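You operate a simulated robot arm through the tools that you are given. There is no shell and no other tool. Be economical: measure what you need, move in short steps, check, and stop when the job is done.

Carry out the task below with a simulated two-armed robot. There is one attempt and no reset: what you move stays moved.

JOB
Pick up the yellow tin with one hand, pass it to the other hand and put it on the grey bench. Set down upright: yellow tin.

It is judged by the outcome, as a careful person would: the job done as asked, and still so three seconds after it is handed in. It fails if anything else is knocked over, pushed out of place, dropped, spilled or broken.

ROBOT AND FRAMES
Two 7-joint arms with two-finger parallel grippers on one trunk, on a base that drives. Base frame: it is fixed to the floor where the robot stands at the start and does not move with it; the origin is under the middle of the robot, x ahead of it, y to its left, z up; the surface under the hand at the start is at about z = 760. Readings come in mm, rad, newtons and seconds.
The left shoulder is at the start at [50, 165, 1030], the right one opposite. With the tool pointing down near the work surface each hand reaches from about 240 to 700 mm from the robot's upright axis, wherever it stands, measured 20 degrees to its own side. Places, roughly: grey bench [1000, -1600, 800]. Payload 3.91 kg a hand.
The tool frame of a hand sits at the grasp point between the pads (the TCP): z along the fingers, y along the line on which they close. The tips reach 30 mm beyond it. Largest opening 110 mm; finger width 20, thickness 10; the body of the gripper, 48 by 112 mm, starts 55 mm behind the TCP.
Orientation is told as [roll, pitch, yaw] about the base's x, y, z axes, in that order, counted from this pose: with the fingers straight down and closing along the base's y, the tool's x points along the base's -x, its y along +y and its z along -z.

CONTROLS
- The arms move only by the tool play_rows. It takes "left_increments", "right_increments" or both (then of equal length, played together; a hand with none holds still); each is a list of rows, each a list of 6 numbers: the shift along the tool's x, y, z in mm, then the turn, a rotation vector about the tool's x, y, z in degrees. In form: [[tx, ty, tz, ax, ay, az], ...]. A call has 1 to 10 rows; each row shifts and turns the commanded pose from where the row before left it, along the tool's axes as they then stand. "left_grip" and "right_grip" are, for a hand that has rows, the opening in per cent of the stroke, from 0 (shut) to 100 (fully open), set as the call begins (left out, the last holds). A row lasts 0.2 s, in which the tool goes at most 50 mm and 0.15 rad; a call with a longer step from one row to the next is refused whole, and so is a gripper value outside its range. A pose out of reach is approached as far as the arm can. The call stops where the force on the tool passes 40 N (or 10 N more than at its start, if that is more) or the arm is blocked; 0.2 s more then pass. Each finger travels about 45 mm/s and halts on what it meets, pressing with about 36 N; the grip force reading is that of the motor and also rises with nothing between the fingers. The clock runs only during rows and for 0.2 s after the last one: add rows that do not move to give the fingers time. The reply holds the time, the measured pose of the TCP, the force on the tool along the base axes, the opening and the grip force, in the units named above and with some noise, with the torque about the TCP (base axes, N m) and any sound that the robot's microphone picked up.
- Cameras (640 x 400 px; columns grow to the right, rows downward): "scene" is now at [114.5, -23.6, 1203.1]; the picture's right is [-0.26, -0.97, 0.00], its down [-0.53, 0.14, -0.84] and it looks along [0.81, -0.22, -0.55] (base axes); focal length 261 px, centre (320, 200). "left" rides on the left gripper at [72, -17, -103] in its tool frame; the picture's right is [0.23, 0.97, 0.00], its down [-0.76, 0.18, -0.62] and it looks along [-0.61, 0.14, 0.78] (tool axes); focal length 222 px, centre (320, 200). "right" rides on the right gripper at [72, 17, -103] in its tool frame; the picture's right is [-0.23, 0.97, 0.00], its down [-0.76, -0.18, -0.62] and it looks along [-0.61, -0.14, 0.78] (tool axes); focal length 222 px, centre (320, 200). There is no depth. A picture from a camera that has moved, and an enlarged one, comes with that camera's place and axes in the base frame and with its lens.
- snapshot(camera): a new picture of that camera. It takes no simulated time.
- move_column(by): slides the trunk up (or, below 0, down) by that many mm; the arms and the scene camera ride with it, the base frame stays. It gives what a move gives, with no picture.
- steer(legs): drives the robot by 1 to 6 legs, each [ahead, left, turn to the left] in mm, mm and rad, along the robot's own axes; the way and the turn of a leg run together, so that a leg with both is an arc; at most 1500 mm and 3.142 rad a leg. The arms and the cameras ride along, it lands a little off, and it stops where it bumps. It gives what a move gives.
- head_to(pan, tilt): turns the head with the scene camera to pan (to the left, within 1.396 rad either way) and tilt (down, from -0.506 to 1.204), counted from straight ahead of the robot. It gives what a move gives.
- inspect(camera, box): a new picture of the part [left, top, right, bottom] of that camera's present view, enlarged. It takes no simulated time.
- finish_job(): hands the job in; it is judged then, once.

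Go step by step. Nothing tells you exact positions but the pictures and the camera data: compare them with the known pose of the tool, close in by small moves and look again before you grip or let go. The budget is 120 turns and 88 pictures, counting those below and the enlarged ones. Unless the task says otherwise, let go and move clear before handing in, and close with one line.

The tools are called after ">>>" as name(argument=value, ...) on one line, values as JSON. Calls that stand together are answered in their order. play_rows: Moves the arms, as the interface text tells. Its arguments: {"type":"object","properties":{"left_increments":{"type":"array","items":{"type":"array","items":{"type":"number"}}},"left_grip":{"type":"number"},"right_increments":{"type":"array","items":{"type":"array","items":{"type":"number"}}},"right_grip":{"type":"number"}},"required":[]} The other tools are called the same way: move_column (by) slides the trunk up or down; steer (legs) drives the base; head_to (pan, tilt) turns the head that bears the scene camera; snapshot (camera) takes a picture; inspect (camera, box) takes an enlarged picture of a part of a camera's view; finish_job () hands the job in.

At the start:

```text
time: 0.0
left_eef_pos: [474.1, 78.6, 1075.7]
left_ee_rot: [0.0, 0.0, 0.001]
left_ft_force: [0.5, 0.4, -0.1]
left_ft_torque: [0.0, 0.02, -0.03]
left_grip_width: 109.8
left_finger_force: 0.0
right_eef_pos: [346.9, -332.5, 1031.1]
right_ee_rot: [-0.001, 0.001, 0.001]
right_ft_force: [0.1, -1.0, -0.2]
right_ft_torque: [0.01, 0.05, -0.02]
right_grip_width: 110.1
right_finger_force: 0.0
trunk travel left (down, up): [-250.0, 253.0]
robot x, y, heading: [-0.0, -3.6, -0.002]
head pan, tilt: [-0.26, 0.581]
```

scene: 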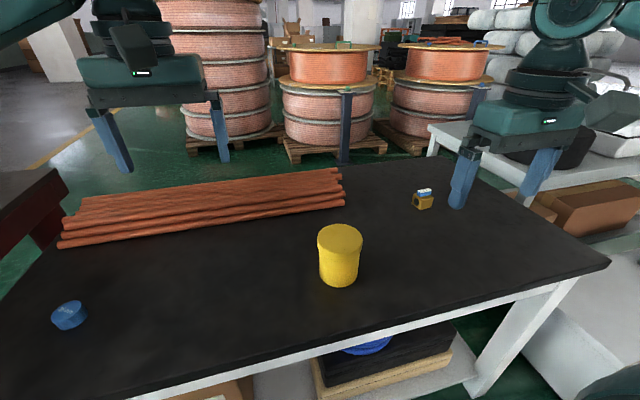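
right: 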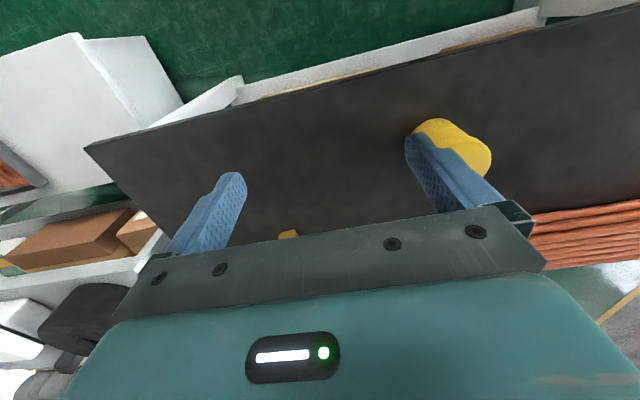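
left: 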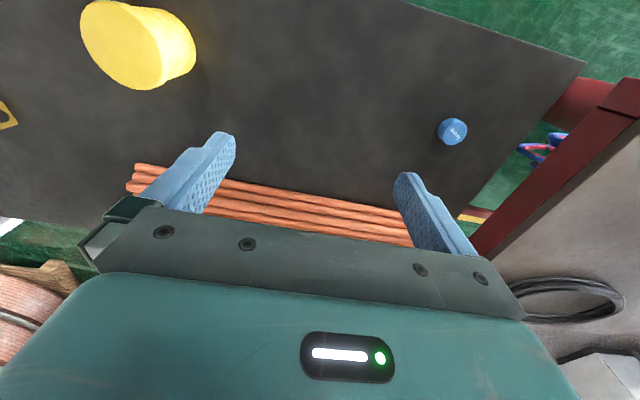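

The yellow tin stands at about (480, -168), roughly 90 mm across and 97 mm tall. I'll take a closer look at it and then look toward the grey bench on the right.

>>> inspect(camera="scene", box=[260, 180, 420, 300])

>>> head_to(pan=-1.1, tilt=0.4)

>>> snapshot(camera="scene")

```text
3.33 times, centred on (340, 240) of scene
camera zoom: at [114.5, -23.6, 1203.1], right [-0.26, -0.97, 0.0], down [-0.53, 0.14, -0.84], along [0.81, -0.22, -0.55], focal length 870 px, centre (253, 67)
```

zoom: 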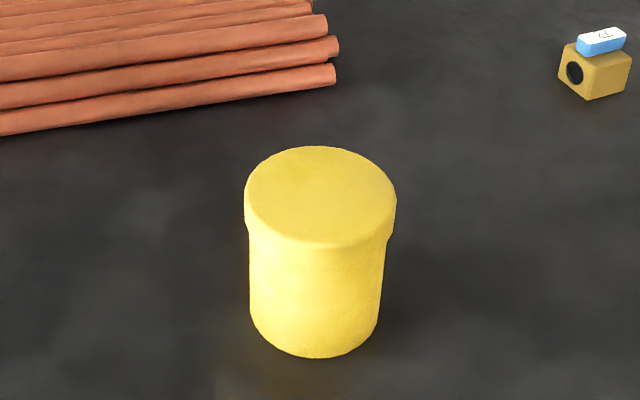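

```text
time: 1.2
left_eef_pos: [475.3, 78.4, 1075.9]
left_ee_rot: [0.001, 0.0, 0.001]
left_ft_force: [-0.2, -1.1, 0.0]
left_ft_torque: [-0.02, 0.0, 0.02]
left_grip_width: 110.1
left_finger_force: 0.1
right_eef_pos: [346.9, -331.9, 1032.9]
right_ee_rot: [0.001, -0.001, -0.001]
right_ft_force: [0.0, -0.5, 0.9]
right_ft_torque: [-0.02, -0.01, 0.02]
right_grip_width: 110.0
right_finger_force: 0.1
trunk travel left (down, up): [-250.0, 253.0]
robot x, y, heading: [0.4, 0.8, -0.001]
head pan, tilt: [-1.1, 0.4]
```

```text
83 pictures are left
camera scene: at [70.7, -83.2, 1219.6], right [-0.89, -0.45, 0.0], down [-0.18, 0.35, -0.92], along [0.42, -0.82, -0.39], focal length 261 px, centre (320, 200)
```

scene: 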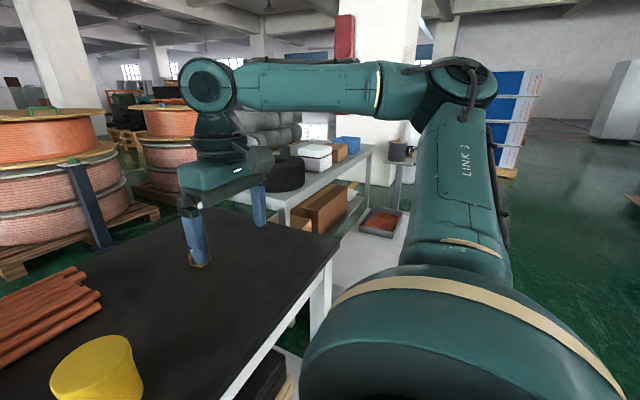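

The right arm takes the tin low on its body from the right side, with the fingers pointing +y and 30° down. The left arm will then take it from above by the lid. First I turn the right hand in the air.

>>> play_rows(right_increments=[[0, 0, 0, 0, 0, 8.5], [0, 0, 0, 0, 0, 8.5], [0, 0, 0, 0, 0, 8.5], [0, 0, 0, 0, 0, 8.5], [0, 0, 0, 0, 0, 8.5], [0, 0, 0, 0, 0, 8.5], [0, 0, 0, 0, 0, 8.5], [0, 0, 0, 0, 0, 8.5], [0, 0, 0, 0, 0, 8.5], [0, 0, 0, 0, 0, 8.5]])

>>> play_rows(right_increments=[[0, 0, 0, 0, 0, 5], [0, 0, 0, 0, 7.5, 0], [0, 0, 0, 0, 7.5, 0], [0, 0, 0, 0, 7.5, 0], [0, 0, 0, 0, 7.5, 0], [0, 0, 0, 0, 7.5, 0], [0, 0, 0, 0, 7.5, 0], [0, 0, 0, 0, 7.5, 0], [0, 0, 0, 0, 7.5, 0], [0, 0, 0, 0, 0, 0]])

>>> head_to(pan=-0.4, tilt=0.6)

>>> snapshot(camera="scene")

```text
time: 3.4
left_eef_pos: [474.7, 78.8, 1075.7]
left_ee_rot: [-0.001, 0.001, 0.002]
left_ft_force: [-0.6, -0.3, -0.3]
left_ft_torque: [0.0, -0.01, 0.04]
left_grip_width: 110.1
left_finger_force: 0.0
right_eef_pos: [347.2, -331.8, 1031.3]
right_ee_rot: [0.0, 0.0, -1.485]
right_ft_force: [-1.0, 0.4, 0.6]
right_ft_torque: [-0.02, 0.01, -0.01]
right_grip_width: 109.9
right_finger_force: 0.1
trunk travel left (down, up): [-250.0, 253.0]
robot x, y, heading: [-2.9, -1.3, -0.001]
head pan, tilt: [-1.1, 0.4]
```

```text
time: 5.6
left_eef_pos: [474.7, 78.6, 1075.5]
left_ee_rot: [0.0, 0.0, 0.003]
left_ft_force: [1.1, -0.2, -0.6]
left_ft_torque: [-0.04, -0.04, -0.01]
left_grip_width: 110.2
left_finger_force: 0.1
right_eef_pos: [347.4, -331.6, 1031.9]
right_ee_rot: [-0.002, 1.05, -1.572]
right_ft_force: [-0.3, -0.4, -0.1]
right_ft_torque: [0.01, 0.0, -0.01]
right_grip_width: 110.1
right_finger_force: 0.1
trunk travel left (down, up): [-250.0, 253.0]
robot x, y, heading: [0.4, 1.1, 0.001]
head pan, tilt: [-1.1, 0.4]
```

```text
time: 6.6
left_eef_pos: [475.4, 79.5, 1075.7]
left_ee_rot: [-0.001, -0.001, 0.003]
left_ft_force: [0.2, -0.2, 1.1]
left_ft_torque: [0.0, -0.01, 0.01]
left_grip_width: 110.0
left_finger_force: 0.1
right_eef_pos: [346.6, -332.8, 1031.3]
right_ee_rot: [-0.001, 1.046, -1.573]
right_ft_force: [0.1, 0.2, -0.8]
right_ft_torque: [0.01, -0.01, -0.04]
right_grip_width: 109.9
right_finger_force: 0.0
trunk travel left (down, up): [-250.0, 253.0]
robot x, y, heading: [2.0, -1.2, -0.002]
head pan, tilt: [-0.4, 0.6]
```

```text
82 pictures are left
camera scene: at [110.0, -35.2, 1201.4], right [-0.39, -0.92, 0.0], down [-0.52, 0.22, -0.83], along [0.76, -0.32, -0.56], focal length 261 px, centre (320, 200)
```

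scene: 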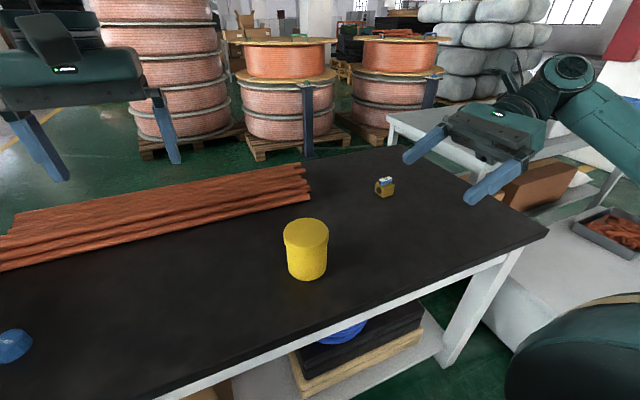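

The orientation is reached. Next is a pre-grasp pose about 110 mm short of the tin along the finger direction.

>>> play_rows(right_increments=[[-20.6, 22.8, 22.7, 0, 0, 0], [-20.6, 22.8, 22.7, 0, 0, 0], [-20.6, 22.8, 22.7, 0, 0, 0], [-20.6, 22.8, 22.7, 0, 0, 0], [-20.6, 22.8, 22.7, 0, 0, 0], [-20.6, 22.8, 22.7, 0, 0, 0], [0, 0, 0, 0, 0, 0]], right_grip=100)

>>> snapshot(camera="right")

>>> snapshot(camera="scene")

```text
time: 8.2
left_eef_pos: [473.7, 79.1, 1075.5]
left_ee_rot: [0.0, -0.001, 0.0]
left_ft_force: [-0.4, -0.4, -0.2]
left_ft_torque: [0.01, 0.03, 0.01]
left_grip_width: 110.1
left_finger_force: 0.1
right_eef_pos: [486.5, -275.8, 857.8]
right_ee_rot: [0.0, 1.047, -1.569]
right_ft_force: [0.3, 0.4, -0.4]
right_ft_torque: [0.02, -0.03, 0.0]
right_grip_width: 109.8
right_finger_force: 0.0
trunk travel left (down, up): [-250.0, 253.0]
robot x, y, heading: [-1.3, -1.6, 0.004]
head pan, tilt: [-0.4, 0.6]
```

```text
81 pictures are left
camera right: at [503.5, -329.0, 970.6], right [0.97, -0.11, -0.2], down [-0.18, -0.92, -0.35], along [-0.14, 0.37, -0.92], focal length 222 px, centre (320, 200)
```

right: 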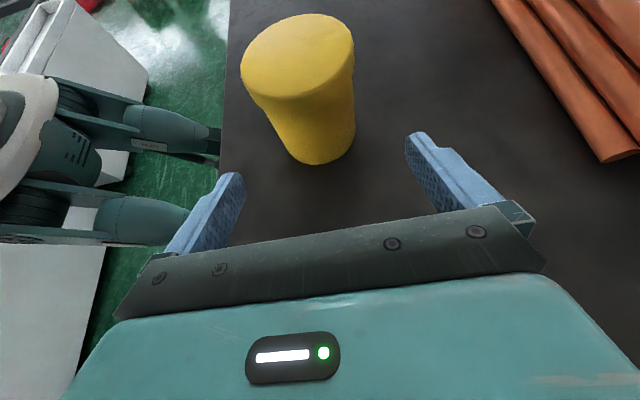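

```text
80 pictures are left
camera scene: at [110.0, -35.1, 1201.4], right [-0.39, -0.92, 0.0], down [-0.52, 0.22, -0.83], along [0.76, -0.32, -0.56], focal length 261 px, centre (320, 200)
```

scene: 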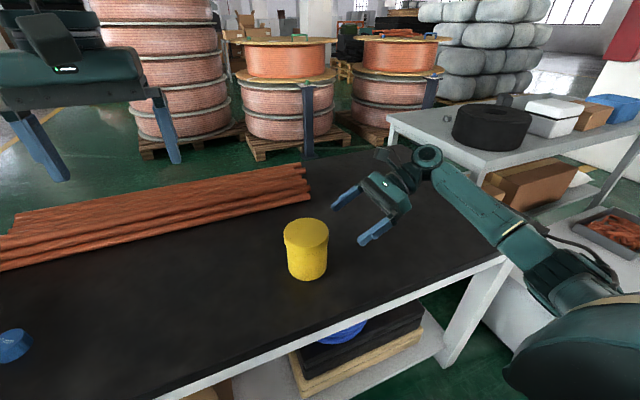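

The wrist camera puts the tin at (484, -167), which lines up with the fingers. I'll advance along the finger direction to straddle it.

>>> play_rows(right_increments=[[0, -1, 30, 0, 0, 0], [0, 0, 30, 0, 0, 0], [0, 0, 30, 0, 0, 0], [0, 0, 20, 0, 0, 0], [-1, 0, 16, 0, 0, 0], [0, 0, 0, 0, 0, 0]])

>>> snapshot(camera="right")

>>> inspect(camera="scene", box=[240, 160, 420, 300])

```text
time: 9.6
left_eef_pos: [473.0, 77.7, 1075.9]
left_ee_rot: [0.0, 0.0, 0.001]
left_ft_force: [-0.3, 0.6, -0.1]
left_ft_torque: [-0.01, 0.01, -0.03]
left_grip_width: 110.0
left_finger_force: 0.1
right_eef_pos: [483.2, -167.7, 793.6]
right_ee_rot: [0.0, 1.047, -1.57]
right_ft_force: [-0.1, -1.5, -0.2]
right_ft_torque: [0.04, 0.04, -0.03]
right_grip_width: 110.0
right_finger_force: 0.0
trunk travel left (down, up): [-250.0, 253.0]
robot x, y, heading: [1.5, 3.4, 0.001]
head pan, tilt: [-0.4, 0.6]
```

```text
79 pictures are left
camera right: at [500.2, -220.9, 907.6], right [0.97, -0.11, -0.2], down [-0.18, -0.92, -0.35], along [-0.14, 0.37, -0.92], focal length 222 px, centre (320, 200)
```

right: 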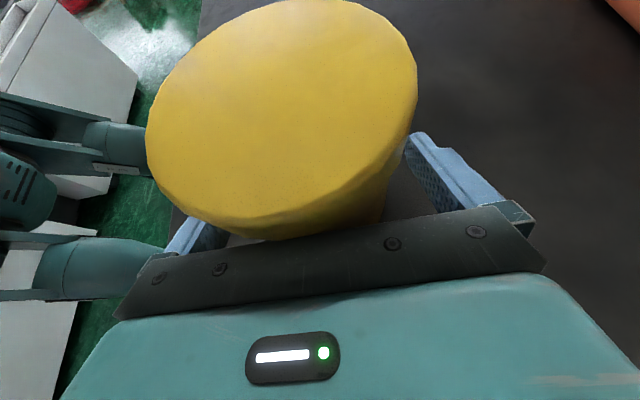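

```text
2.86 times, centred on (330, 230) of scene
camera zoom: at [110.0, -35.2, 1201.4], right [-0.39, -0.92, 0.0], down [-0.52, 0.22, -0.83], along [0.76, -0.32, -0.56], focal length 746 px, centre (291, 114)
```

zoom: 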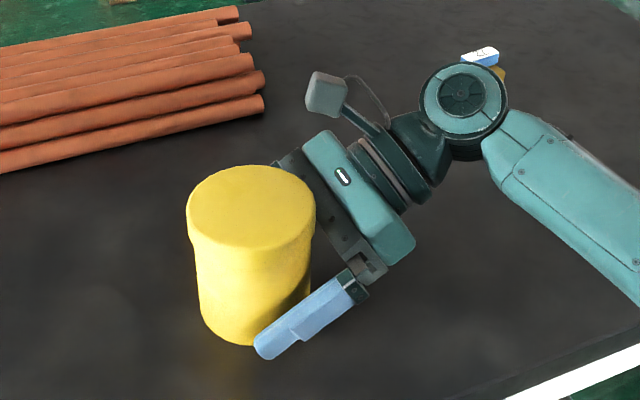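

The palm is almost touching the lid, so I'll back off about 9 mm horizontally and then close.

>>> play_rows(right_increments=[[-4.5, 0, -8, 0, 0, 0], [0, 0, 0, 0, 0, 0]])

>>> play_rows(right_increments=[[0, 0, 0, 0, 0, 0], [0, 0, 0, 0, 0, 0], [0, 0, 0, 0, 0, 0], [0, 0, 0, 0, 0, 0], [0, 0, 0, 0, 0, 0]], right_grip=0)

>>> inspect(camera="scene", box=[240, 160, 420, 300])

```text
time: 10.2
left_eef_pos: [474.3, 78.3, 1075.4]
left_ee_rot: [0.0, 0.001, 0.003]
left_ft_force: [0.4, 0.3, 0.2]
left_ft_torque: [-0.01, -0.02, -0.02]
left_grip_width: 110.1
left_finger_force: 0.0
right_eef_pos: [481.5, -177.3, 793.9]
right_ee_rot: [0.002, 1.048, -1.57]
right_ft_force: [0.7, -0.1, -0.1]
right_ft_torque: [0.01, -0.01, 0.01]
right_grip_width: 110.0
right_finger_force: 0.0
trunk travel left (down, up): [-250.0, 253.0]
robot x, y, heading: [2.5, 1.3, -0.005]
head pan, tilt: [-0.4, 0.6]
```

```text
time: 11.4
left_eef_pos: [473.5, 78.5, 1076.8]
left_ee_rot: [0.0, -0.001, 0.003]
left_ft_force: [-0.2, 0.7, -0.8]
left_ft_torque: [0.01, 0.03, -0.01]
left_grip_width: 110.2
left_finger_force: 0.1
right_eef_pos: [482.1, -177.2, 792.8]
right_ee_rot: [0.0, 1.047, -1.571]
right_ft_force: [-2.4, -0.7, -0.4]
right_ft_torque: [0.03, 0.19, 0.03]
right_grip_width: 85.0
right_finger_force: 35.3
trunk travel left (down, up): [-250.0, 253.0]
robot x, y, heading: [-1.7, -0.1, -0.001]
head pan, tilt: [-0.4, 0.6]
```

```text
2.86 times, centred on (330, 230) of scene
camera zoom: at [109.9, -35.1, 1201.4], right [-0.39, -0.92, 0.0], down [-0.52, 0.22, -0.83], along [0.76, -0.32, -0.56], focal length 746 px, centre (291, 114)
```

zoom: 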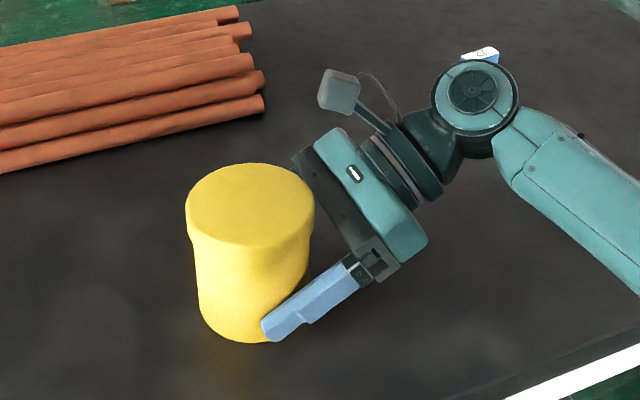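

The grip holds at 85 mm. Now I'll lift the tin and swing it slightly toward the middle.

>>> play_rows(right_increments=[[17.3, 0, -10, 0, 0, 0], [28.1, 0, -4.7, 0, 0, 0], [28.1, 0, -4.7, 0, 0, 0], [28.1, 0, -4.7, 0, 0, 0], [28.1, 0, -4.7, 0, 0, 0], [28.1, 0, -4.7, 0, 0, 0], [28.1, 0, -4.7, 0, 0, 0], [0, 0, 0, 0, 0, 0]])

>>> snapshot(camera="scene")

```text
time: 13.2
left_eef_pos: [474.9, 79.2, 1076.1]
left_ee_rot: [0.0, 0.0, -0.001]
left_ft_force: [0.6, -0.4, 1.2]
left_ft_torque: [-0.02, -0.01, 0.02]
left_grip_width: 110.0
left_finger_force: 0.0
right_eef_pos: [483.5, -116.2, 972.2]
right_ee_rot: [-0.002, 1.047, -1.57]
right_ft_force: [0.0, 0.1, -4.0]
right_ft_torque: [-0.12, -0.02, 0.01]
right_grip_width: 84.8
right_finger_force: 35.9
trunk travel left (down, up): [-250.0, 253.0]
robot x, y, heading: [-2.9, 2.5, -0.001]
head pan, tilt: [-0.4, 0.6]
```

```text
76 pictures are left
camera scene: at [110.3, -35.2, 1201.3], right [-0.39, -0.92, 0.0], down [-0.52, 0.22, -0.82], along [0.76, -0.32, -0.57], focal length 261 px, centre (320, 200)
```

scene: 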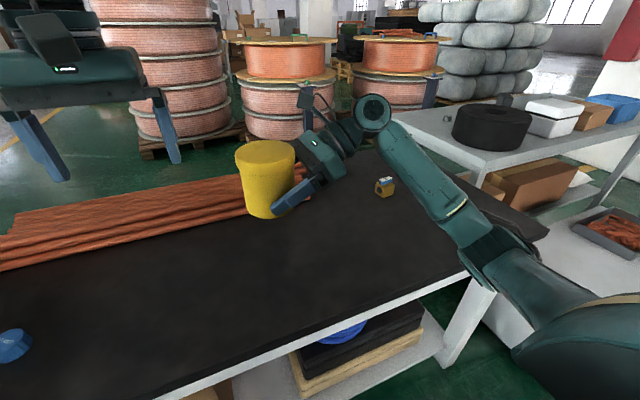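

The tin is held firmly, about 0.4 kg. Next I'll raise the left hand and turn it so it closes along x, with its camera away from the right hand.

>>> play_rows(left_increments=[[0, 10, -30, 0, 0, 8.5], [0, 0, -30, 0, 0, 8.5], [0, 0, -20, 0, 0, 8.5], [0, 0, 0, 0, 0, 8.5], [0, 0, 0, 0, 0, 8.5], [0, 0, 0, 0, 0, 8.5], [0, 0, 0, 0, 0, 8.5], [0, 0, 0, 0, 0, 8.5], [0, 0, 0, 0, 0, 8.5], [0, 0, 0, 0, 0, 8.5]], left_grip=100)

>>> play_rows(left_increments=[[0, 0, 0, 0, 0, 5], [0, 0, 0, 0, -7, 0], [0, 0, 0, 0, -7, 0], [0, 0, 0, 0, -6, 0], [0, 0, 0, 0, 0, 0]])

>>> snapshot(camera="left")

>>> snapshot(camera="scene")

```text
time: 15.4
left_eef_pos: [474.1, 89.0, 1156.4]
left_ee_rot: [0.001, 0.001, -1.485]
left_ft_force: [0.1, 1.3, -0.2]
left_ft_torque: [0.02, 0.01, -0.03]
left_grip_width: 110.2
left_finger_force: 0.1
right_eef_pos: [482.6, -117.8, 972.4]
right_ee_rot: [-0.001, 1.047, -1.57]
right_ft_force: [0.7, -0.3, -3.1]
right_ft_torque: [-0.05, -0.02, 0.03]
right_grip_width: 84.8
right_finger_force: 36.6
trunk travel left (down, up): [-250.0, 253.0]
robot x, y, heading: [0.3, 0.6, 0.002]
head pan, tilt: [-0.4, 0.6]
```

```text
time: 16.6
left_eef_pos: [473.4, 87.6, 1155.8]
left_ee_rot: [0.0, -0.351, -1.569]
left_ft_force: [0.0, -0.2, -0.1]
left_ft_torque: [-0.03, 0.0, -0.01]
left_grip_width: 110.0
left_finger_force: 0.0
right_eef_pos: [482.5, -118.0, 972.4]
right_ee_rot: [-0.002, 1.047, -1.571]
right_ft_force: [-0.7, -0.2, -3.4]
right_ft_torque: [-0.07, 0.0, 0.0]
right_grip_width: 84.9
right_finger_force: 36.3
trunk travel left (down, up): [-250.0, 253.0]
robot x, y, heading: [-1.7, -1.8, -0.001]
head pan, tilt: [-0.4, 0.6]
```

```text
75 pictures are left
camera left: at [457.4, 192.1, 1229.3], right [0.97, 0.22, -0.08], down [0.18, -0.5, 0.85], along [0.14, -0.84, -0.53], focal length 222 px, centre (320, 200)
```

left: 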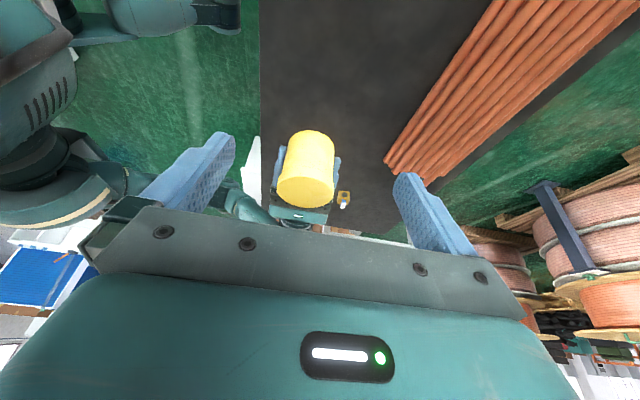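

```text
74 pictures are left
camera scene: at [110.3, -35.1, 1201.3], right [-0.39, -0.92, 0.0], down [-0.52, 0.22, -0.82], along [0.76, -0.32, -0.57], focal length 261 px, centre (320, 200)
```

scene: 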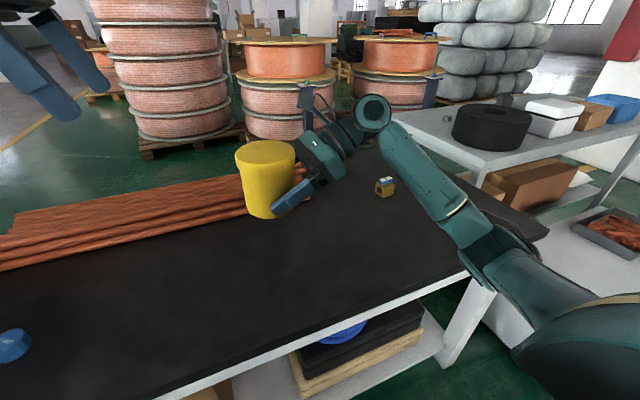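

Both hands are as planned. I'll bring the left hand to a hover 120 mm short of the lid along its finger direction and look.

>>> play_rows(left_increments=[[-34.5, 2.4, 18, 0, 0, 0], [-34.5, 2.4, 18, 0, 0, 0], [-34.5, 2.4, 18, 0, 0, 0], [-34.5, 2.4, 18, 0, 0, 0], [0, 0, 0, 0, 0, 0]])

>>> snapshot(camera="left")

>>> snapshot(camera="scene")

```text
time: 17.8
left_eef_pos: [484.7, -66.1, 1133.6]
left_ee_rot: [-0.001, -0.349, -1.569]
left_ft_force: [-0.1, 0.0, 0.5]
left_ft_torque: [0.04, 0.01, 0.0]
left_grip_width: 109.9
left_finger_force: 0.0
right_eef_pos: [482.8, -116.6, 973.0]
right_ee_rot: [-0.001, 1.048, -1.571]
right_ft_force: [0.5, -0.2, -3.6]
right_ft_torque: [-0.03, 0.0, -0.02]
right_grip_width: 84.9
right_finger_force: 36.1
trunk travel left (down, up): [-250.0, 253.0]
robot x, y, heading: [3.7, -0.3, 0.001]
head pan, tilt: [-0.4, 0.6]
```

```text
73 pictures are left
camera left: at [467.5, 37.5, 1207.4], right [0.97, 0.22, -0.08], down [0.18, -0.5, 0.85], along [0.14, -0.84, -0.53], focal length 222 px, centre (320, 200)
```

left: 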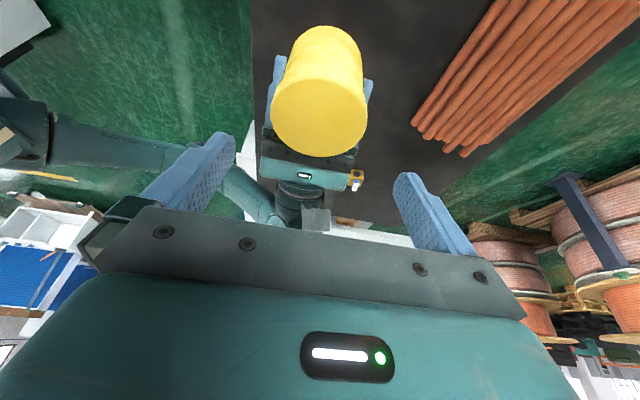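

```text
72 pictures are left
camera scene: at [110.3, -35.1, 1201.3], right [-0.39, -0.92, 0.0], down [-0.52, 0.22, -0.82], along [0.76, -0.32, -0.57], focal length 261 px, centre (320, 200)
```

scene: 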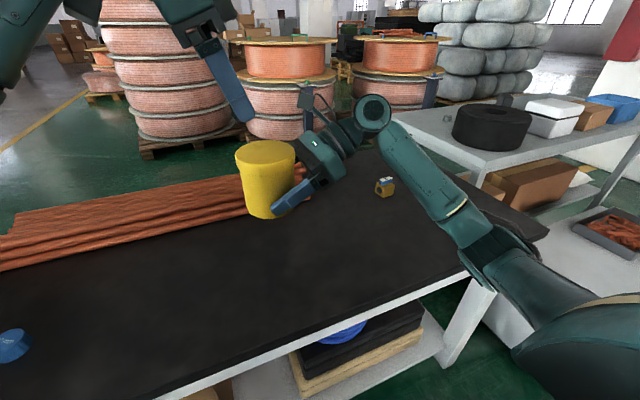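

The lid appears centred near (482, -101), between the left fingers. I'll advance part way and check.

>>> play_rows(left_increments=[[2, -2, 25, 0, 0, 0], [2, 0, 25, 0, 0, 0], [0, 0, 20, 0, 0, 0], [0, 0, 0, 0, 0, 0]])

>>> snapshot(camera="left")

>>> inspect(camera="scene", box=[180, 60, 380, 240])

```text
time: 18.8
left_eef_pos: [482.0, -86.3, 1067.7]
left_ee_rot: [-0.001, -0.349, -1.568]
left_ft_force: [0.7, 0.2, 0.4]
left_ft_torque: [0.01, 0.02, -0.01]
left_grip_width: 110.0
left_finger_force: 0.0
right_eef_pos: [483.0, -118.3, 971.8]
right_ee_rot: [0.0, 1.046, -1.571]
right_ft_force: [-0.5, 0.0, -3.3]
right_ft_torque: [-0.07, -0.02, 0.01]
right_grip_width: 84.9
right_finger_force: 36.3
trunk travel left (down, up): [-250.0, 253.0]
robot x, y, heading: [-3.0, -2.6, 0.004]
head pan, tilt: [-0.4, 0.6]
```

```text
71 pictures are left
camera left: at [465.2, 17.7, 1141.9], right [0.97, 0.22, -0.08], down [0.18, -0.5, 0.85], along [0.14, -0.84, -0.53], focal length 222 px, centre (320, 200)
```

left: 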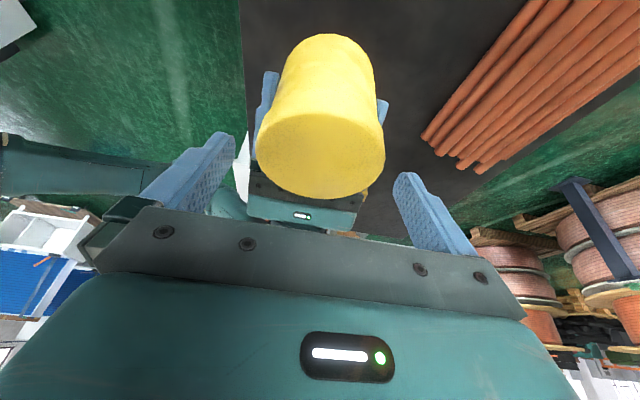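

```text
2.22 times, centred on (280, 150) of scene
camera zoom: at [110.3, -35.1, 1201.3], right [-0.39, -0.92, 0.0], down [-0.52, 0.22, -0.82], along [0.76, -0.32, -0.57], focal length 580 px, centre (409, 311)
```

zoom: 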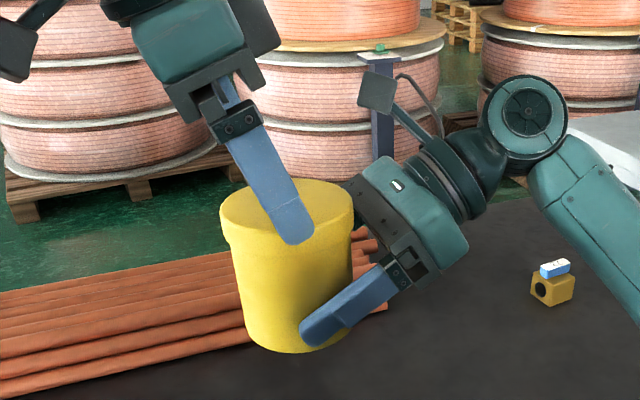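

Alignment looks good. I'll go in the last 47 mm.

>>> play_rows(left_increments=[[1, 0, 16, 0, 0, 0], [1, 0, 16, 0, 0, 0], [1, 0, 15, 0, 0, 0], [0, 0, 0, 0, 0, 0]])

>>> inspect(camera="scene", box=[180, 60, 380, 240])

>>> snapshot(camera="left")

```text
time: 19.8
left_eef_pos: [482.1, -98.9, 1022.5]
left_ee_rot: [-0.001, -0.35, -1.569]
left_ft_force: [-0.3, 1.1, 0.8]
left_ft_torque: [0.01, -0.03, 0.01]
left_grip_width: 110.0
left_finger_force: 0.0
right_eef_pos: [481.9, -117.1, 972.5]
right_ee_rot: [0.001, 1.046, -1.573]
right_ft_force: [-0.4, -0.7, -2.4]
right_ft_torque: [-0.04, 0.04, 0.04]
right_grip_width: 84.4
right_finger_force: 35.9
trunk travel left (down, up): [-250.0, 253.0]
robot x, y, heading: [1.5, 1.0, 0.002]
head pan, tilt: [-0.4, 0.6]
```

```text
2.22 times, centred on (280, 150) of scene
camera zoom: at [110.3, -35.1, 1201.3], right [-0.39, -0.92, 0.0], down [-0.52, 0.22, -0.82], along [0.76, -0.32, -0.57], focal length 580 px, centre (409, 311)
```

zoom: 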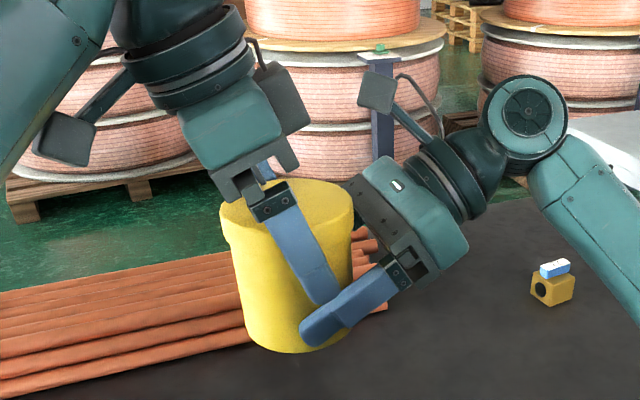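

```text
68 pictures are left
camera left: at [465.7, 4.9, 1096.0], right [0.97, 0.22, -0.08], down [0.18, -0.5, 0.85], along [0.14, -0.84, -0.53], focal length 222 px, centre (320, 200)
```

left: 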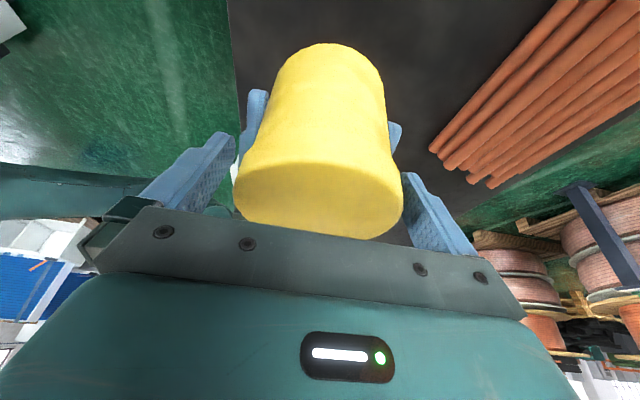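

The left fingertips are very near the right finger, so I'll back the left hand off 7 mm and close on the lid.

>>> play_rows(left_increments=[[0, 0, -7, 0, 0, 0], [0, 0, 0, 0, 0, 0]])

>>> play_rows(left_increments=[[0, 0, 0, 0, 0, 0], [0, 0, 0, 0, 0, 0], [0, 0, 0, 0, 0, 0], [0, 0, 0, 0, 0, 0], [0, 0, 0, 0, 0, 0]], left_grip=0)

>>> inspect(camera="scene", box=[180, 60, 380, 240])

```text
time: 20.4
left_eef_pos: [482.7, -97.1, 1030.2]
left_ee_rot: [-0.002, -0.349, -1.568]
left_ft_force: [0.0, 0.1, -0.1]
left_ft_torque: [-0.01, 0.01, 0.0]
left_grip_width: 109.9
left_finger_force: 0.0
right_eef_pos: [484.0, -117.1, 972.3]
right_ee_rot: [0.001, 1.046, -1.571]
right_ft_force: [0.3, -0.4, -2.9]
right_ft_torque: [-0.06, -0.02, -0.01]
right_grip_width: 84.7
right_finger_force: 36.0
trunk travel left (down, up): [-250.0, 253.0]
robot x, y, heading: [1.9, 1.0, -0.0]
head pan, tilt: [-0.4, 0.6]
```

```text
time: 21.6
left_eef_pos: [483.1, -97.5, 1029.7]
left_ee_rot: [0.0, -0.35, -1.569]
left_ft_force: [-1.1, 0.4, 0.0]
left_ft_torque: [0.0, -0.08, -0.12]
left_grip_width: 85.1
left_finger_force: 35.9
right_eef_pos: [483.2, -118.4, 972.1]
right_ee_rot: [-0.004, 1.045, -1.569]
right_ft_force: [1.0, -1.0, -4.2]
right_ft_torque: [-0.03, 0.15, 0.15]
right_grip_width: 84.6
right_finger_force: 35.7
trunk travel left (down, up): [-250.0, 253.0]
robot x, y, heading: [0.1, 1.6, -0.0]
head pan, tilt: [-0.4, 0.6]
```

```text
2.22 times, centred on (280, 150) of scene
camera zoom: at [110.3, -35.1, 1201.3], right [-0.39, -0.92, 0.0], down [-0.52, 0.22, -0.82], along [0.76, -0.32, -0.57], focal length 580 px, centre (409, 311)
```

zoom: 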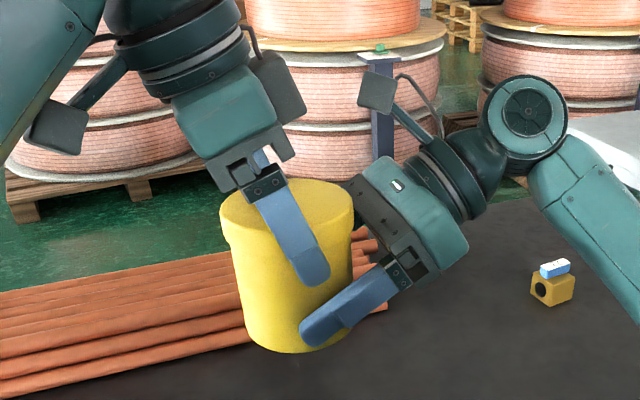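

Both hands hold the tin (left 36 N). I'll open the right hand and withdraw it straight back along its fingers.

>>> play_rows(right_increments=[[0, 0, 0, 0, 0, 0], [0, 0, 0, 0, 0, 0], [0, 0, 0, 0, 0, 0], [0, 0, 0, 0, 0, 0]], right_grip=100)

>>> inspect(camera="scene", box=[180, 60, 380, 240])

```text
time: 22.6
left_eef_pos: [483.6, -95.7, 1028.6]
left_ee_rot: [-0.003, -0.348, -1.568]
left_ft_force: [0.0, 0.1, 0.0]
left_ft_torque: [0.03, -0.01, -0.01]
left_grip_width: 84.9
left_finger_force: 35.7
right_eef_pos: [482.5, -117.8, 972.1]
right_ee_rot: [0.0, 1.047, -1.571]
right_ft_force: [-0.9, 0.5, 0.4]
right_ft_torque: [0.04, 0.04, 0.02]
right_grip_width: 110.2
right_finger_force: 0.1
trunk travel left (down, up): [-250.0, 253.0]
robot x, y, heading: [-1.4, -0.7, -0.002]
head pan, tilt: [-0.4, 0.6]
```

```text
2.22 times, centred on (280, 150) of scene
camera zoom: at [110.3, -35.1, 1201.3], right [-0.39, -0.92, 0.0], down [-0.52, 0.22, -0.82], along [0.76, -0.32, -0.57], focal length 580 px, centre (409, 311)
```

zoom: 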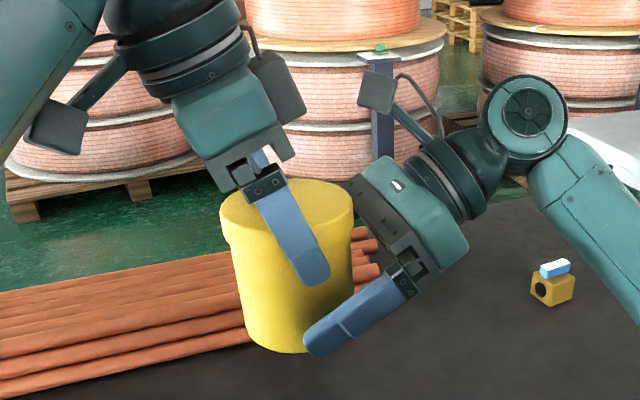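

The right hand is open. I'll withdraw it in small steps and watch the left-hand force.

>>> play_rows(right_increments=[[0, 0, -10, 0, 0, 0], [0, 0, -15, 0, 0, 0], [0, 0, -25, 0, 0, 0], [0, 0, 0, 0, 0, 0]])

>>> inspect(camera="scene", box=[180, 60, 380, 240])

```text
time: 23.6
left_eef_pos: [483.1, -97.7, 1028.5]
left_ee_rot: [-0.002, -0.351, -1.569]
left_ft_force: [-0.2, 0.1, 0.6]
left_ft_torque: [0.03, 0.01, -0.01]
left_grip_width: 84.9
left_finger_force: 36.0
right_eef_pos: [483.5, -161.7, 998.8]
right_ee_rot: [0.0, 1.047, -1.572]
right_ft_force: [-1.1, -0.8, 1.3]
right_ft_torque: [0.03, 0.0, -0.02]
right_grip_width: 109.9
right_finger_force: 0.1
trunk travel left (down, up): [-250.0, 253.0]
robot x, y, heading: [2.5, -1.6, 0.003]
head pan, tilt: [-0.4, 0.6]
```

```text
2.22 times, centred on (280, 150) of scene
camera zoom: at [110.3, -35.1, 1201.3], right [-0.39, -0.92, 0.0], down [-0.52, 0.22, -0.82], along [0.76, -0.32, -0.57], focal length 580 px, centre (409, 311)
```

zoom: 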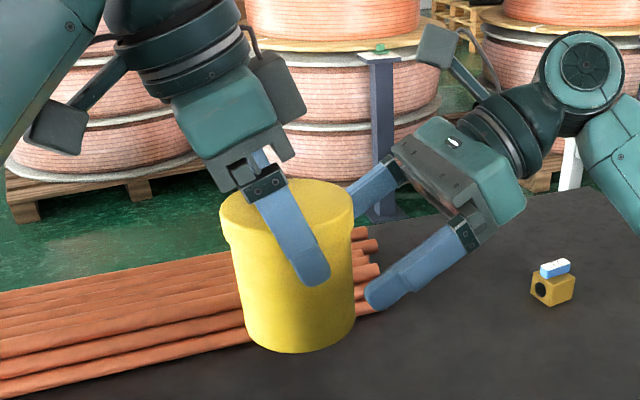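

The left hand alone holds the tin. I'll bring the right arm back to a compact pose and look toward the bench.

>>> play_rows(right_increments=[[0, 0, -30, 0, 0, 0], [0, 0, -30, 0, 0, 0], [-11, -27, -21, 0, 0, 0], [-11, -27, -21, 0, 0, 0], [-11, -27, -21, 0, 0, 0], [-11, -27, -21, 0, 0, 0], [-11, -27, -21, 0, 0, 0], [0, 0, 0, 0, 0, 0]])

>>> head_to(pan=-0.9, tilt=0.35)

>>> snapshot(camera="scene")

>>> head_to(pan=-1.396, tilt=0.7)

>>> snapshot(camera="scene")

```text
time: 25.4
left_eef_pos: [482.2, -95.9, 1029.0]
left_ee_rot: [0.0, -0.35, -1.57]
left_ft_force: [-0.1, 0.1, -0.3]
left_ft_torque: [0.05, 0.0, 0.0]
left_grip_width: 84.8
left_finger_force: 35.8
right_eef_pos: [347.1, -332.7, 1032.0]
right_ee_rot: [0.001, 1.046, -1.567]
right_ft_force: [-0.4, 0.5, 0.4]
right_ft_torque: [0.0, 0.0, 0.0]
right_grip_width: 109.8
right_finger_force: 0.1
trunk travel left (down, up): [-250.0, 253.0]
robot x, y, heading: [0.9, 1.4, -0.001]
head pan, tilt: [-0.4, 0.6]
```

```text
time: 26.4
left_eef_pos: [482.1, -97.5, 1028.9]
left_ee_rot: [-0.004, -0.35, -1.569]
left_ft_force: [-0.4, 0.5, 0.1]
left_ft_torque: [0.0, 0.01, 0.01]
left_grip_width: 84.8
left_finger_force: 35.8
right_eef_pos: [348.4, -331.6, 1033.2]
right_ee_rot: [0.0, 1.048, -1.569]
right_ft_force: [0.1, 0.5, -0.1]
right_ft_torque: [-0.02, 0.0, -0.01]
right_grip_width: 110.1
right_finger_force: 0.0
trunk travel left (down, up): [-250.0, 253.0]
robot x, y, heading: [1.7, 1.2, 0.001]
head pan, tilt: [-0.901, 0.351]
```

```text
64 pictures are left
camera scene: at [86.8, -73.7, 1224.1], right [-0.78, -0.62, 0.0], down [-0.21, 0.27, -0.94], along [0.58, -0.74, -0.34], focal length 261 px, centre (320, 200)
```

scene: 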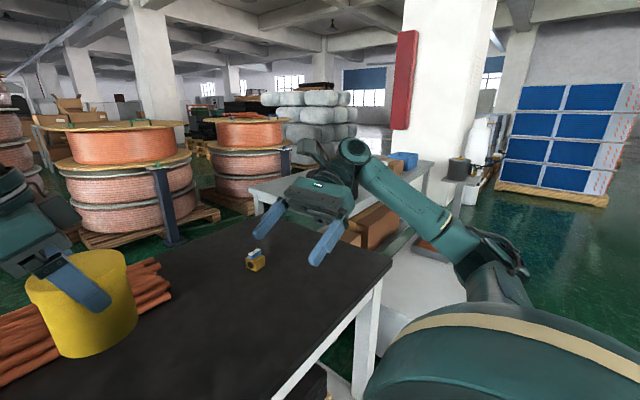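

```text
time: 27.3
left_eef_pos: [482.2, -97.1, 1029.7]
left_ee_rot: [-0.002, -0.35, -1.57]
left_ft_force: [0.7, -0.8, -0.3]
left_ft_torque: [0.0, 0.04, 0.01]
left_grip_width: 84.7
left_finger_force: 35.8
right_eef_pos: [348.7, -330.5, 1033.3]
right_ee_rot: [0.0, 1.046, -1.572]
right_ft_force: [0.2, -0.3, -0.9]
right_ft_torque: [0.02, 0.01, 0.01]
right_grip_width: 110.1
right_finger_force: 0.0
trunk travel left (down, up): [-250.0, 253.0]
robot x, y, heading: [1.3, 1.9, -0.0]
head pan, tilt: [-1.396, 0.7]
```

```text
63 pictures are left
camera scene: at [43.7, -84.4, 1192.8], right [-0.98, -0.17, 0.0], down [-0.11, 0.63, -0.77], along [0.13, -0.75, -0.64], focal length 261 px, centre (320, 200)
```

scene: 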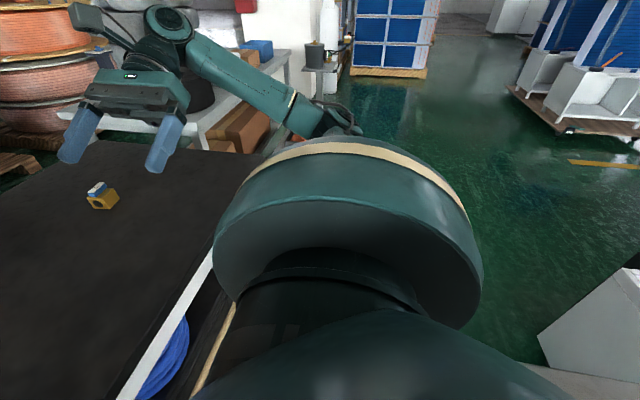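

The bench is beyond the right end of the black table, but my own arm hides the floor in front of it. I'll back off a little, shift right, and look again.

>>> steer(legs=[[-120, 0, 0], [0, -450, 0]])

>>> head_to(pan=-0.75, tilt=0.55)

>>> snapshot(camera="scene")

```text
time: 32.6
left_eef_pos: [356.1, -559.9, 1030.1]
left_ee_rot: [-0.002, -0.349, -1.588]
left_ft_force: [-0.1, 0.6, -0.9]
left_ft_torque: [0.05, 0.01, 0.0]
left_grip_width: 84.7
left_finger_force: 36.0
right_eef_pos: [217.4, -792.5, 1032.4]
right_ee_rot: [-0.001, 1.048, -1.589]
right_ft_force: [0.3, -0.1, 0.3]
right_ft_torque: [-0.01, -0.02, 0.05]
right_grip_width: 109.8
right_finger_force: 0.0
trunk travel left (down, up): [-250.0, 253.0]
robot x, y, heading: [-124.5, -454.9, -0.015]
head pan, tilt: [-1.396, 0.7]
```

```text
time: 33.7
left_eef_pos: [356.2, -559.9, 1028.6]
left_ee_rot: [-0.002, -0.349, -1.587]
left_ft_force: [-0.5, 0.7, 0.1]
left_ft_torque: [0.01, 0.0, 0.02]
left_grip_width: 84.7
left_finger_force: 36.5
right_eef_pos: [216.7, -791.4, 1032.9]
right_ee_rot: [0.0, 1.047, -1.588]
right_ft_force: [-0.1, 0.1, 0.2]
right_ft_torque: [-0.03, 0.02, 0.02]
right_grip_width: 110.2
right_finger_force: 0.1
trunk travel left (down, up): [-250.0, 253.0]
robot x, y, heading: [-123.2, -450.9, -0.021]
head pan, tilt: [-0.75, 0.55]
```

```text
62 pictures are left
camera scene: at [-31.4, -517.7, 1205.8], right [-0.7, -0.72, 0.0], down [-0.38, 0.36, -0.85], along [0.61, -0.59, -0.52], focal length 261 px, centre (320, 200)
```

scene: 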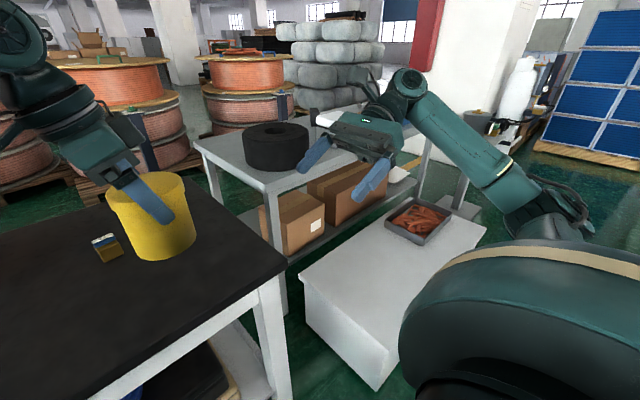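

The grey bench has a black roll at its left end, and a low grey block with a tray stands in front of it. I'll drive along in front, well clear of the block, to look for free bench top.

>>> steer(legs=[[-180, 0, 0.02], [0, -800, 0]])

>>> head_to(pan=-0.2, tilt=0.5)

>>> snapshot(camera="scene")

>>> head_to(pan=-0.1, tilt=1.2)

>>> snapshot(camera="scene")

```text
time: 42.3
left_eef_pos: [174.0, -1367.8, 1029.3]
left_ee_rot: [-0.002, -0.35, -1.577]
left_ft_force: [-0.2, 0.4, -0.5]
left_ft_torque: [-0.01, -0.03, -0.01]
left_grip_width: 84.4
left_finger_force: 35.3
right_eef_pos: [37.8, -1601.4, 1032.5]
right_ee_rot: [0.0, 1.048, -1.579]
right_ft_force: [0.6, 0.4, -0.3]
right_ft_torque: [0.0, -0.02, 0.0]
right_grip_width: 110.3
right_finger_force: 0.1
trunk travel left (down, up): [-250.0, 253.0]
robot x, y, heading: [-307.3, -1265.9, -0.009]
head pan, tilt: [-0.75, 0.55]
```

```text
time: 43.3
left_eef_pos: [173.8, -1368.9, 1029.3]
left_ee_rot: [-0.003, -0.35, -1.576]
left_ft_force: [0.6, -0.1, -0.5]
left_ft_torque: [0.03, 0.0, 0.0]
left_grip_width: 84.7
left_finger_force: 35.8
right_eef_pos: [37.1, -1601.1, 1032.6]
right_ee_rot: [-0.001, 1.047, -1.58]
right_ft_force: [0.1, 0.1, 0.6]
right_ft_torque: [-0.01, 0.02, 0.02]
right_grip_width: 110.0
right_finger_force: 0.1
trunk travel left (down, up): [-250.0, 253.0]
robot x, y, heading: [-308.6, -1266.7, -0.011]
head pan, tilt: [-0.201, 0.499]
```

```text
61 pictures are left
camera scene: at [-190.4, -1287.2, 1210.4], right [-0.21, -0.98, 0.0], down [-0.47, 0.1, -0.88], along [0.86, -0.18, -0.48], focal length 261 px, centre (320, 200)
```

scene: 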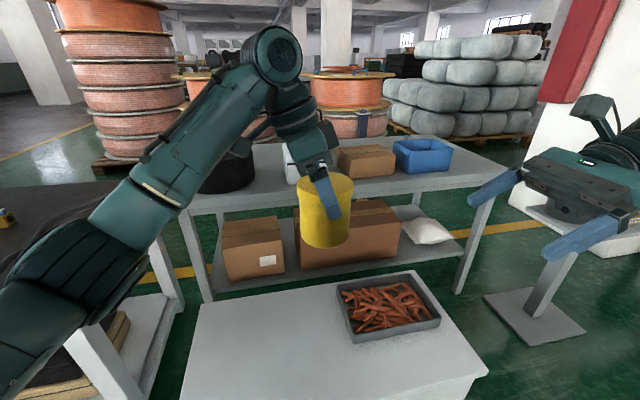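

```text
time: 44.4
left_eef_pos: [174.5, -1368.5, 1029.8]
left_ee_rot: [-0.001, -0.35, -1.575]
left_ft_force: [-0.8, -0.5, -0.1]
left_ft_torque: [0.03, 0.01, -0.03]
left_grip_width: 84.5
left_finger_force: 35.7
right_eef_pos: [37.7, -1601.1, 1033.2]
right_ee_rot: [0.0, 1.047, -1.581]
right_ft_force: [-0.2, -0.1, 0.5]
right_ft_torque: [0.01, 0.01, 0.01]
right_grip_width: 109.9
right_finger_force: 0.1
trunk travel left (down, up): [-250.0, 253.0]
robot x, y, heading: [-307.5, -1267.1, -0.008]
head pan, tilt: [-0.099, 1.201]
```

```text
60 pictures are left
camera scene: at [-223.8, -1274.3, 1156.8], right [-0.11, -0.99, 0.0], down [-0.93, 0.1, -0.36], along [0.36, -0.04, -0.93], focal length 261 px, centre (320, 200)
```

scene: 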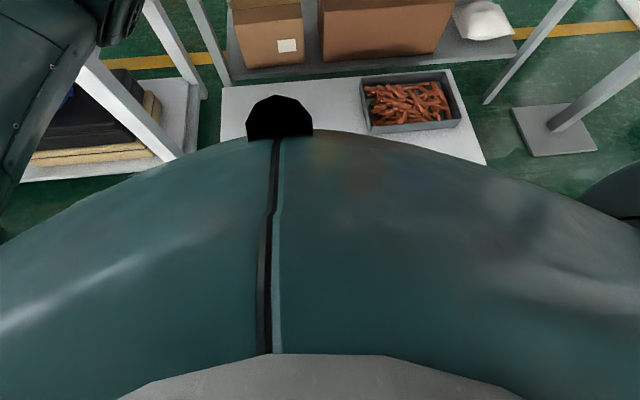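

The bench's right end (y about -2030 to -2290) looks free. The block in front ends near y -1950, so I'll stand to its right. First I yaw the left hand 90°, keeping the tin upright, so it leans forward for the placement.

>>> play_rows(left_increments=[[0, 0, 0, -2.9, 0, -7.97], [0, 0, 0, -2.9, 0, -7.97], [0, 0, 0, -2.9, 0, -7.97], [0, 0, 0, -2.9, 0, -7.97], [0, 0, 0, -2.9, 0, -7.97], [0, 0, 0, -2.9, 0, -7.97], [0, 0, 0, -2.9, 0, -7.97], [0, 0, 0, -2.9, 0, -7.97], [0, 0, 0, -2.9, 0, -7.97], [0, 0, 0, -2.9, 0, -7.97]])

>>> play_rows(left_increments=[[0, 0, 0, -1.7, 0, -4.7], [0, 25, 0, 0, 0, 0], [0, 25, 0, 0, 0, 0], [0, 25, 0, 0, 0, 0], [0, 25, 0, 0, 0, 0], [0, 25, 0, 0, 0, 0], [0, 25, 0, 0, 0, 0], [0, 0, 0, 0, 0, 0]])

>>> steer(legs=[[0, -650, 0]])

>>> head_to(pan=-0.35, tilt=0.5)

>>> snapshot(camera="scene")

```text
time: 46.6
left_eef_pos: [174.2, -1368.1, 1027.7]
left_ee_rot: [0.001, -0.347, -0.095]
left_ft_force: [-1.0, -0.2, -0.4]
left_ft_torque: [0.03, -0.01, -0.02]
left_grip_width: 84.8
left_finger_force: 36.7
right_eef_pos: [36.3, -1602.3, 1032.0]
right_ee_rot: [0.001, 1.045, -1.579]
right_ft_force: [-0.2, 0.4, -0.6]
right_ft_torque: [-0.01, 0.0, 0.01]
right_grip_width: 109.9
right_finger_force: 0.0
trunk travel left (down, up): [-250.0, 253.0]
robot x, y, heading: [-309.0, -1268.6, -0.012]
head pan, tilt: [-0.099, 1.201]
```

```text
time: 48.4
left_eef_pos: [176.2, -1217.5, 1029.5]
left_ee_rot: [0.0, -0.347, -0.009]
left_ft_force: [-0.5, 0.6, -0.2]
left_ft_torque: [-0.02, 0.04, 0.02]
left_grip_width: 84.7
left_finger_force: 35.9
right_eef_pos: [36.9, -1600.4, 1033.0]
right_ee_rot: [0.0, 1.046, -1.58]
right_ft_force: [1.0, 0.1, -0.5]
right_ft_torque: [0.0, -0.02, 0.01]
right_grip_width: 110.1
right_finger_force: 0.2
trunk travel left (down, up): [-250.0, 253.0]
robot x, y, heading: [-309.3, -1268.3, -0.008]
head pan, tilt: [-0.099, 1.201]
```

```text
time: 54.4
left_eef_pos: [171.1, -1851.0, 1029.7]
left_ee_rot: [0.0, -0.347, -0.007]
left_ft_force: [0.0, 0.2, 0.8]
left_ft_torque: [-0.01, 0.01, -0.01]
left_grip_width: 84.9
left_finger_force: 36.2
right_eef_pos: [34.1, -2233.3, 1032.5]
right_ee_rot: [0.0, 1.048, -1.576]
right_ft_force: [0.4, -0.5, -0.9]
right_ft_torque: [0.01, 0.02, 0.0]
right_grip_width: 109.8
right_finger_force: 0.1
trunk travel left (down, up): [-250.0, 253.0]
robot x, y, heading: [-310.2, -1899.0, -0.003]
head pan, tilt: [-0.099, 1.201]
```

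```text
time: 55.5
left_eef_pos: [169.7, -1850.7, 1029.0]
left_ee_rot: [0.0, -0.348, -0.006]
left_ft_force: [0.6, -0.3, 0.4]
left_ft_torque: [-0.01, 0.01, -0.02]
left_grip_width: 84.7
left_finger_force: 35.6
right_eef_pos: [32.8, -2233.8, 1032.4]
right_ee_rot: [-0.001, 1.047, -1.575]
right_ft_force: [0.6, 0.0, 0.5]
right_ft_torque: [0.01, 0.02, 0.02]
right_grip_width: 110.1
right_finger_force: 0.2
trunk travel left (down, up): [-250.0, 253.0]
robot x, y, heading: [-313.3, -1899.9, -0.002]
head pan, tilt: [-0.351, 0.499]
```

```text
59 pictures are left
camera scene: at [-198.2, -1933.0, 1210.4], right [-0.35, -0.94, 0.0], down [-0.45, 0.17, -0.88], along [0.82, -0.31, -0.48], focal length 261 px, centre (320, 200)
```

scene: 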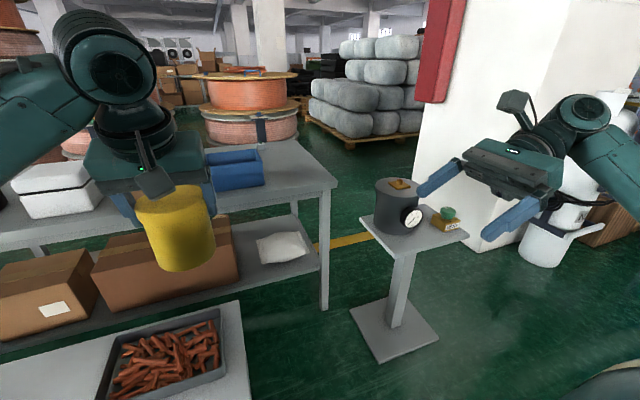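

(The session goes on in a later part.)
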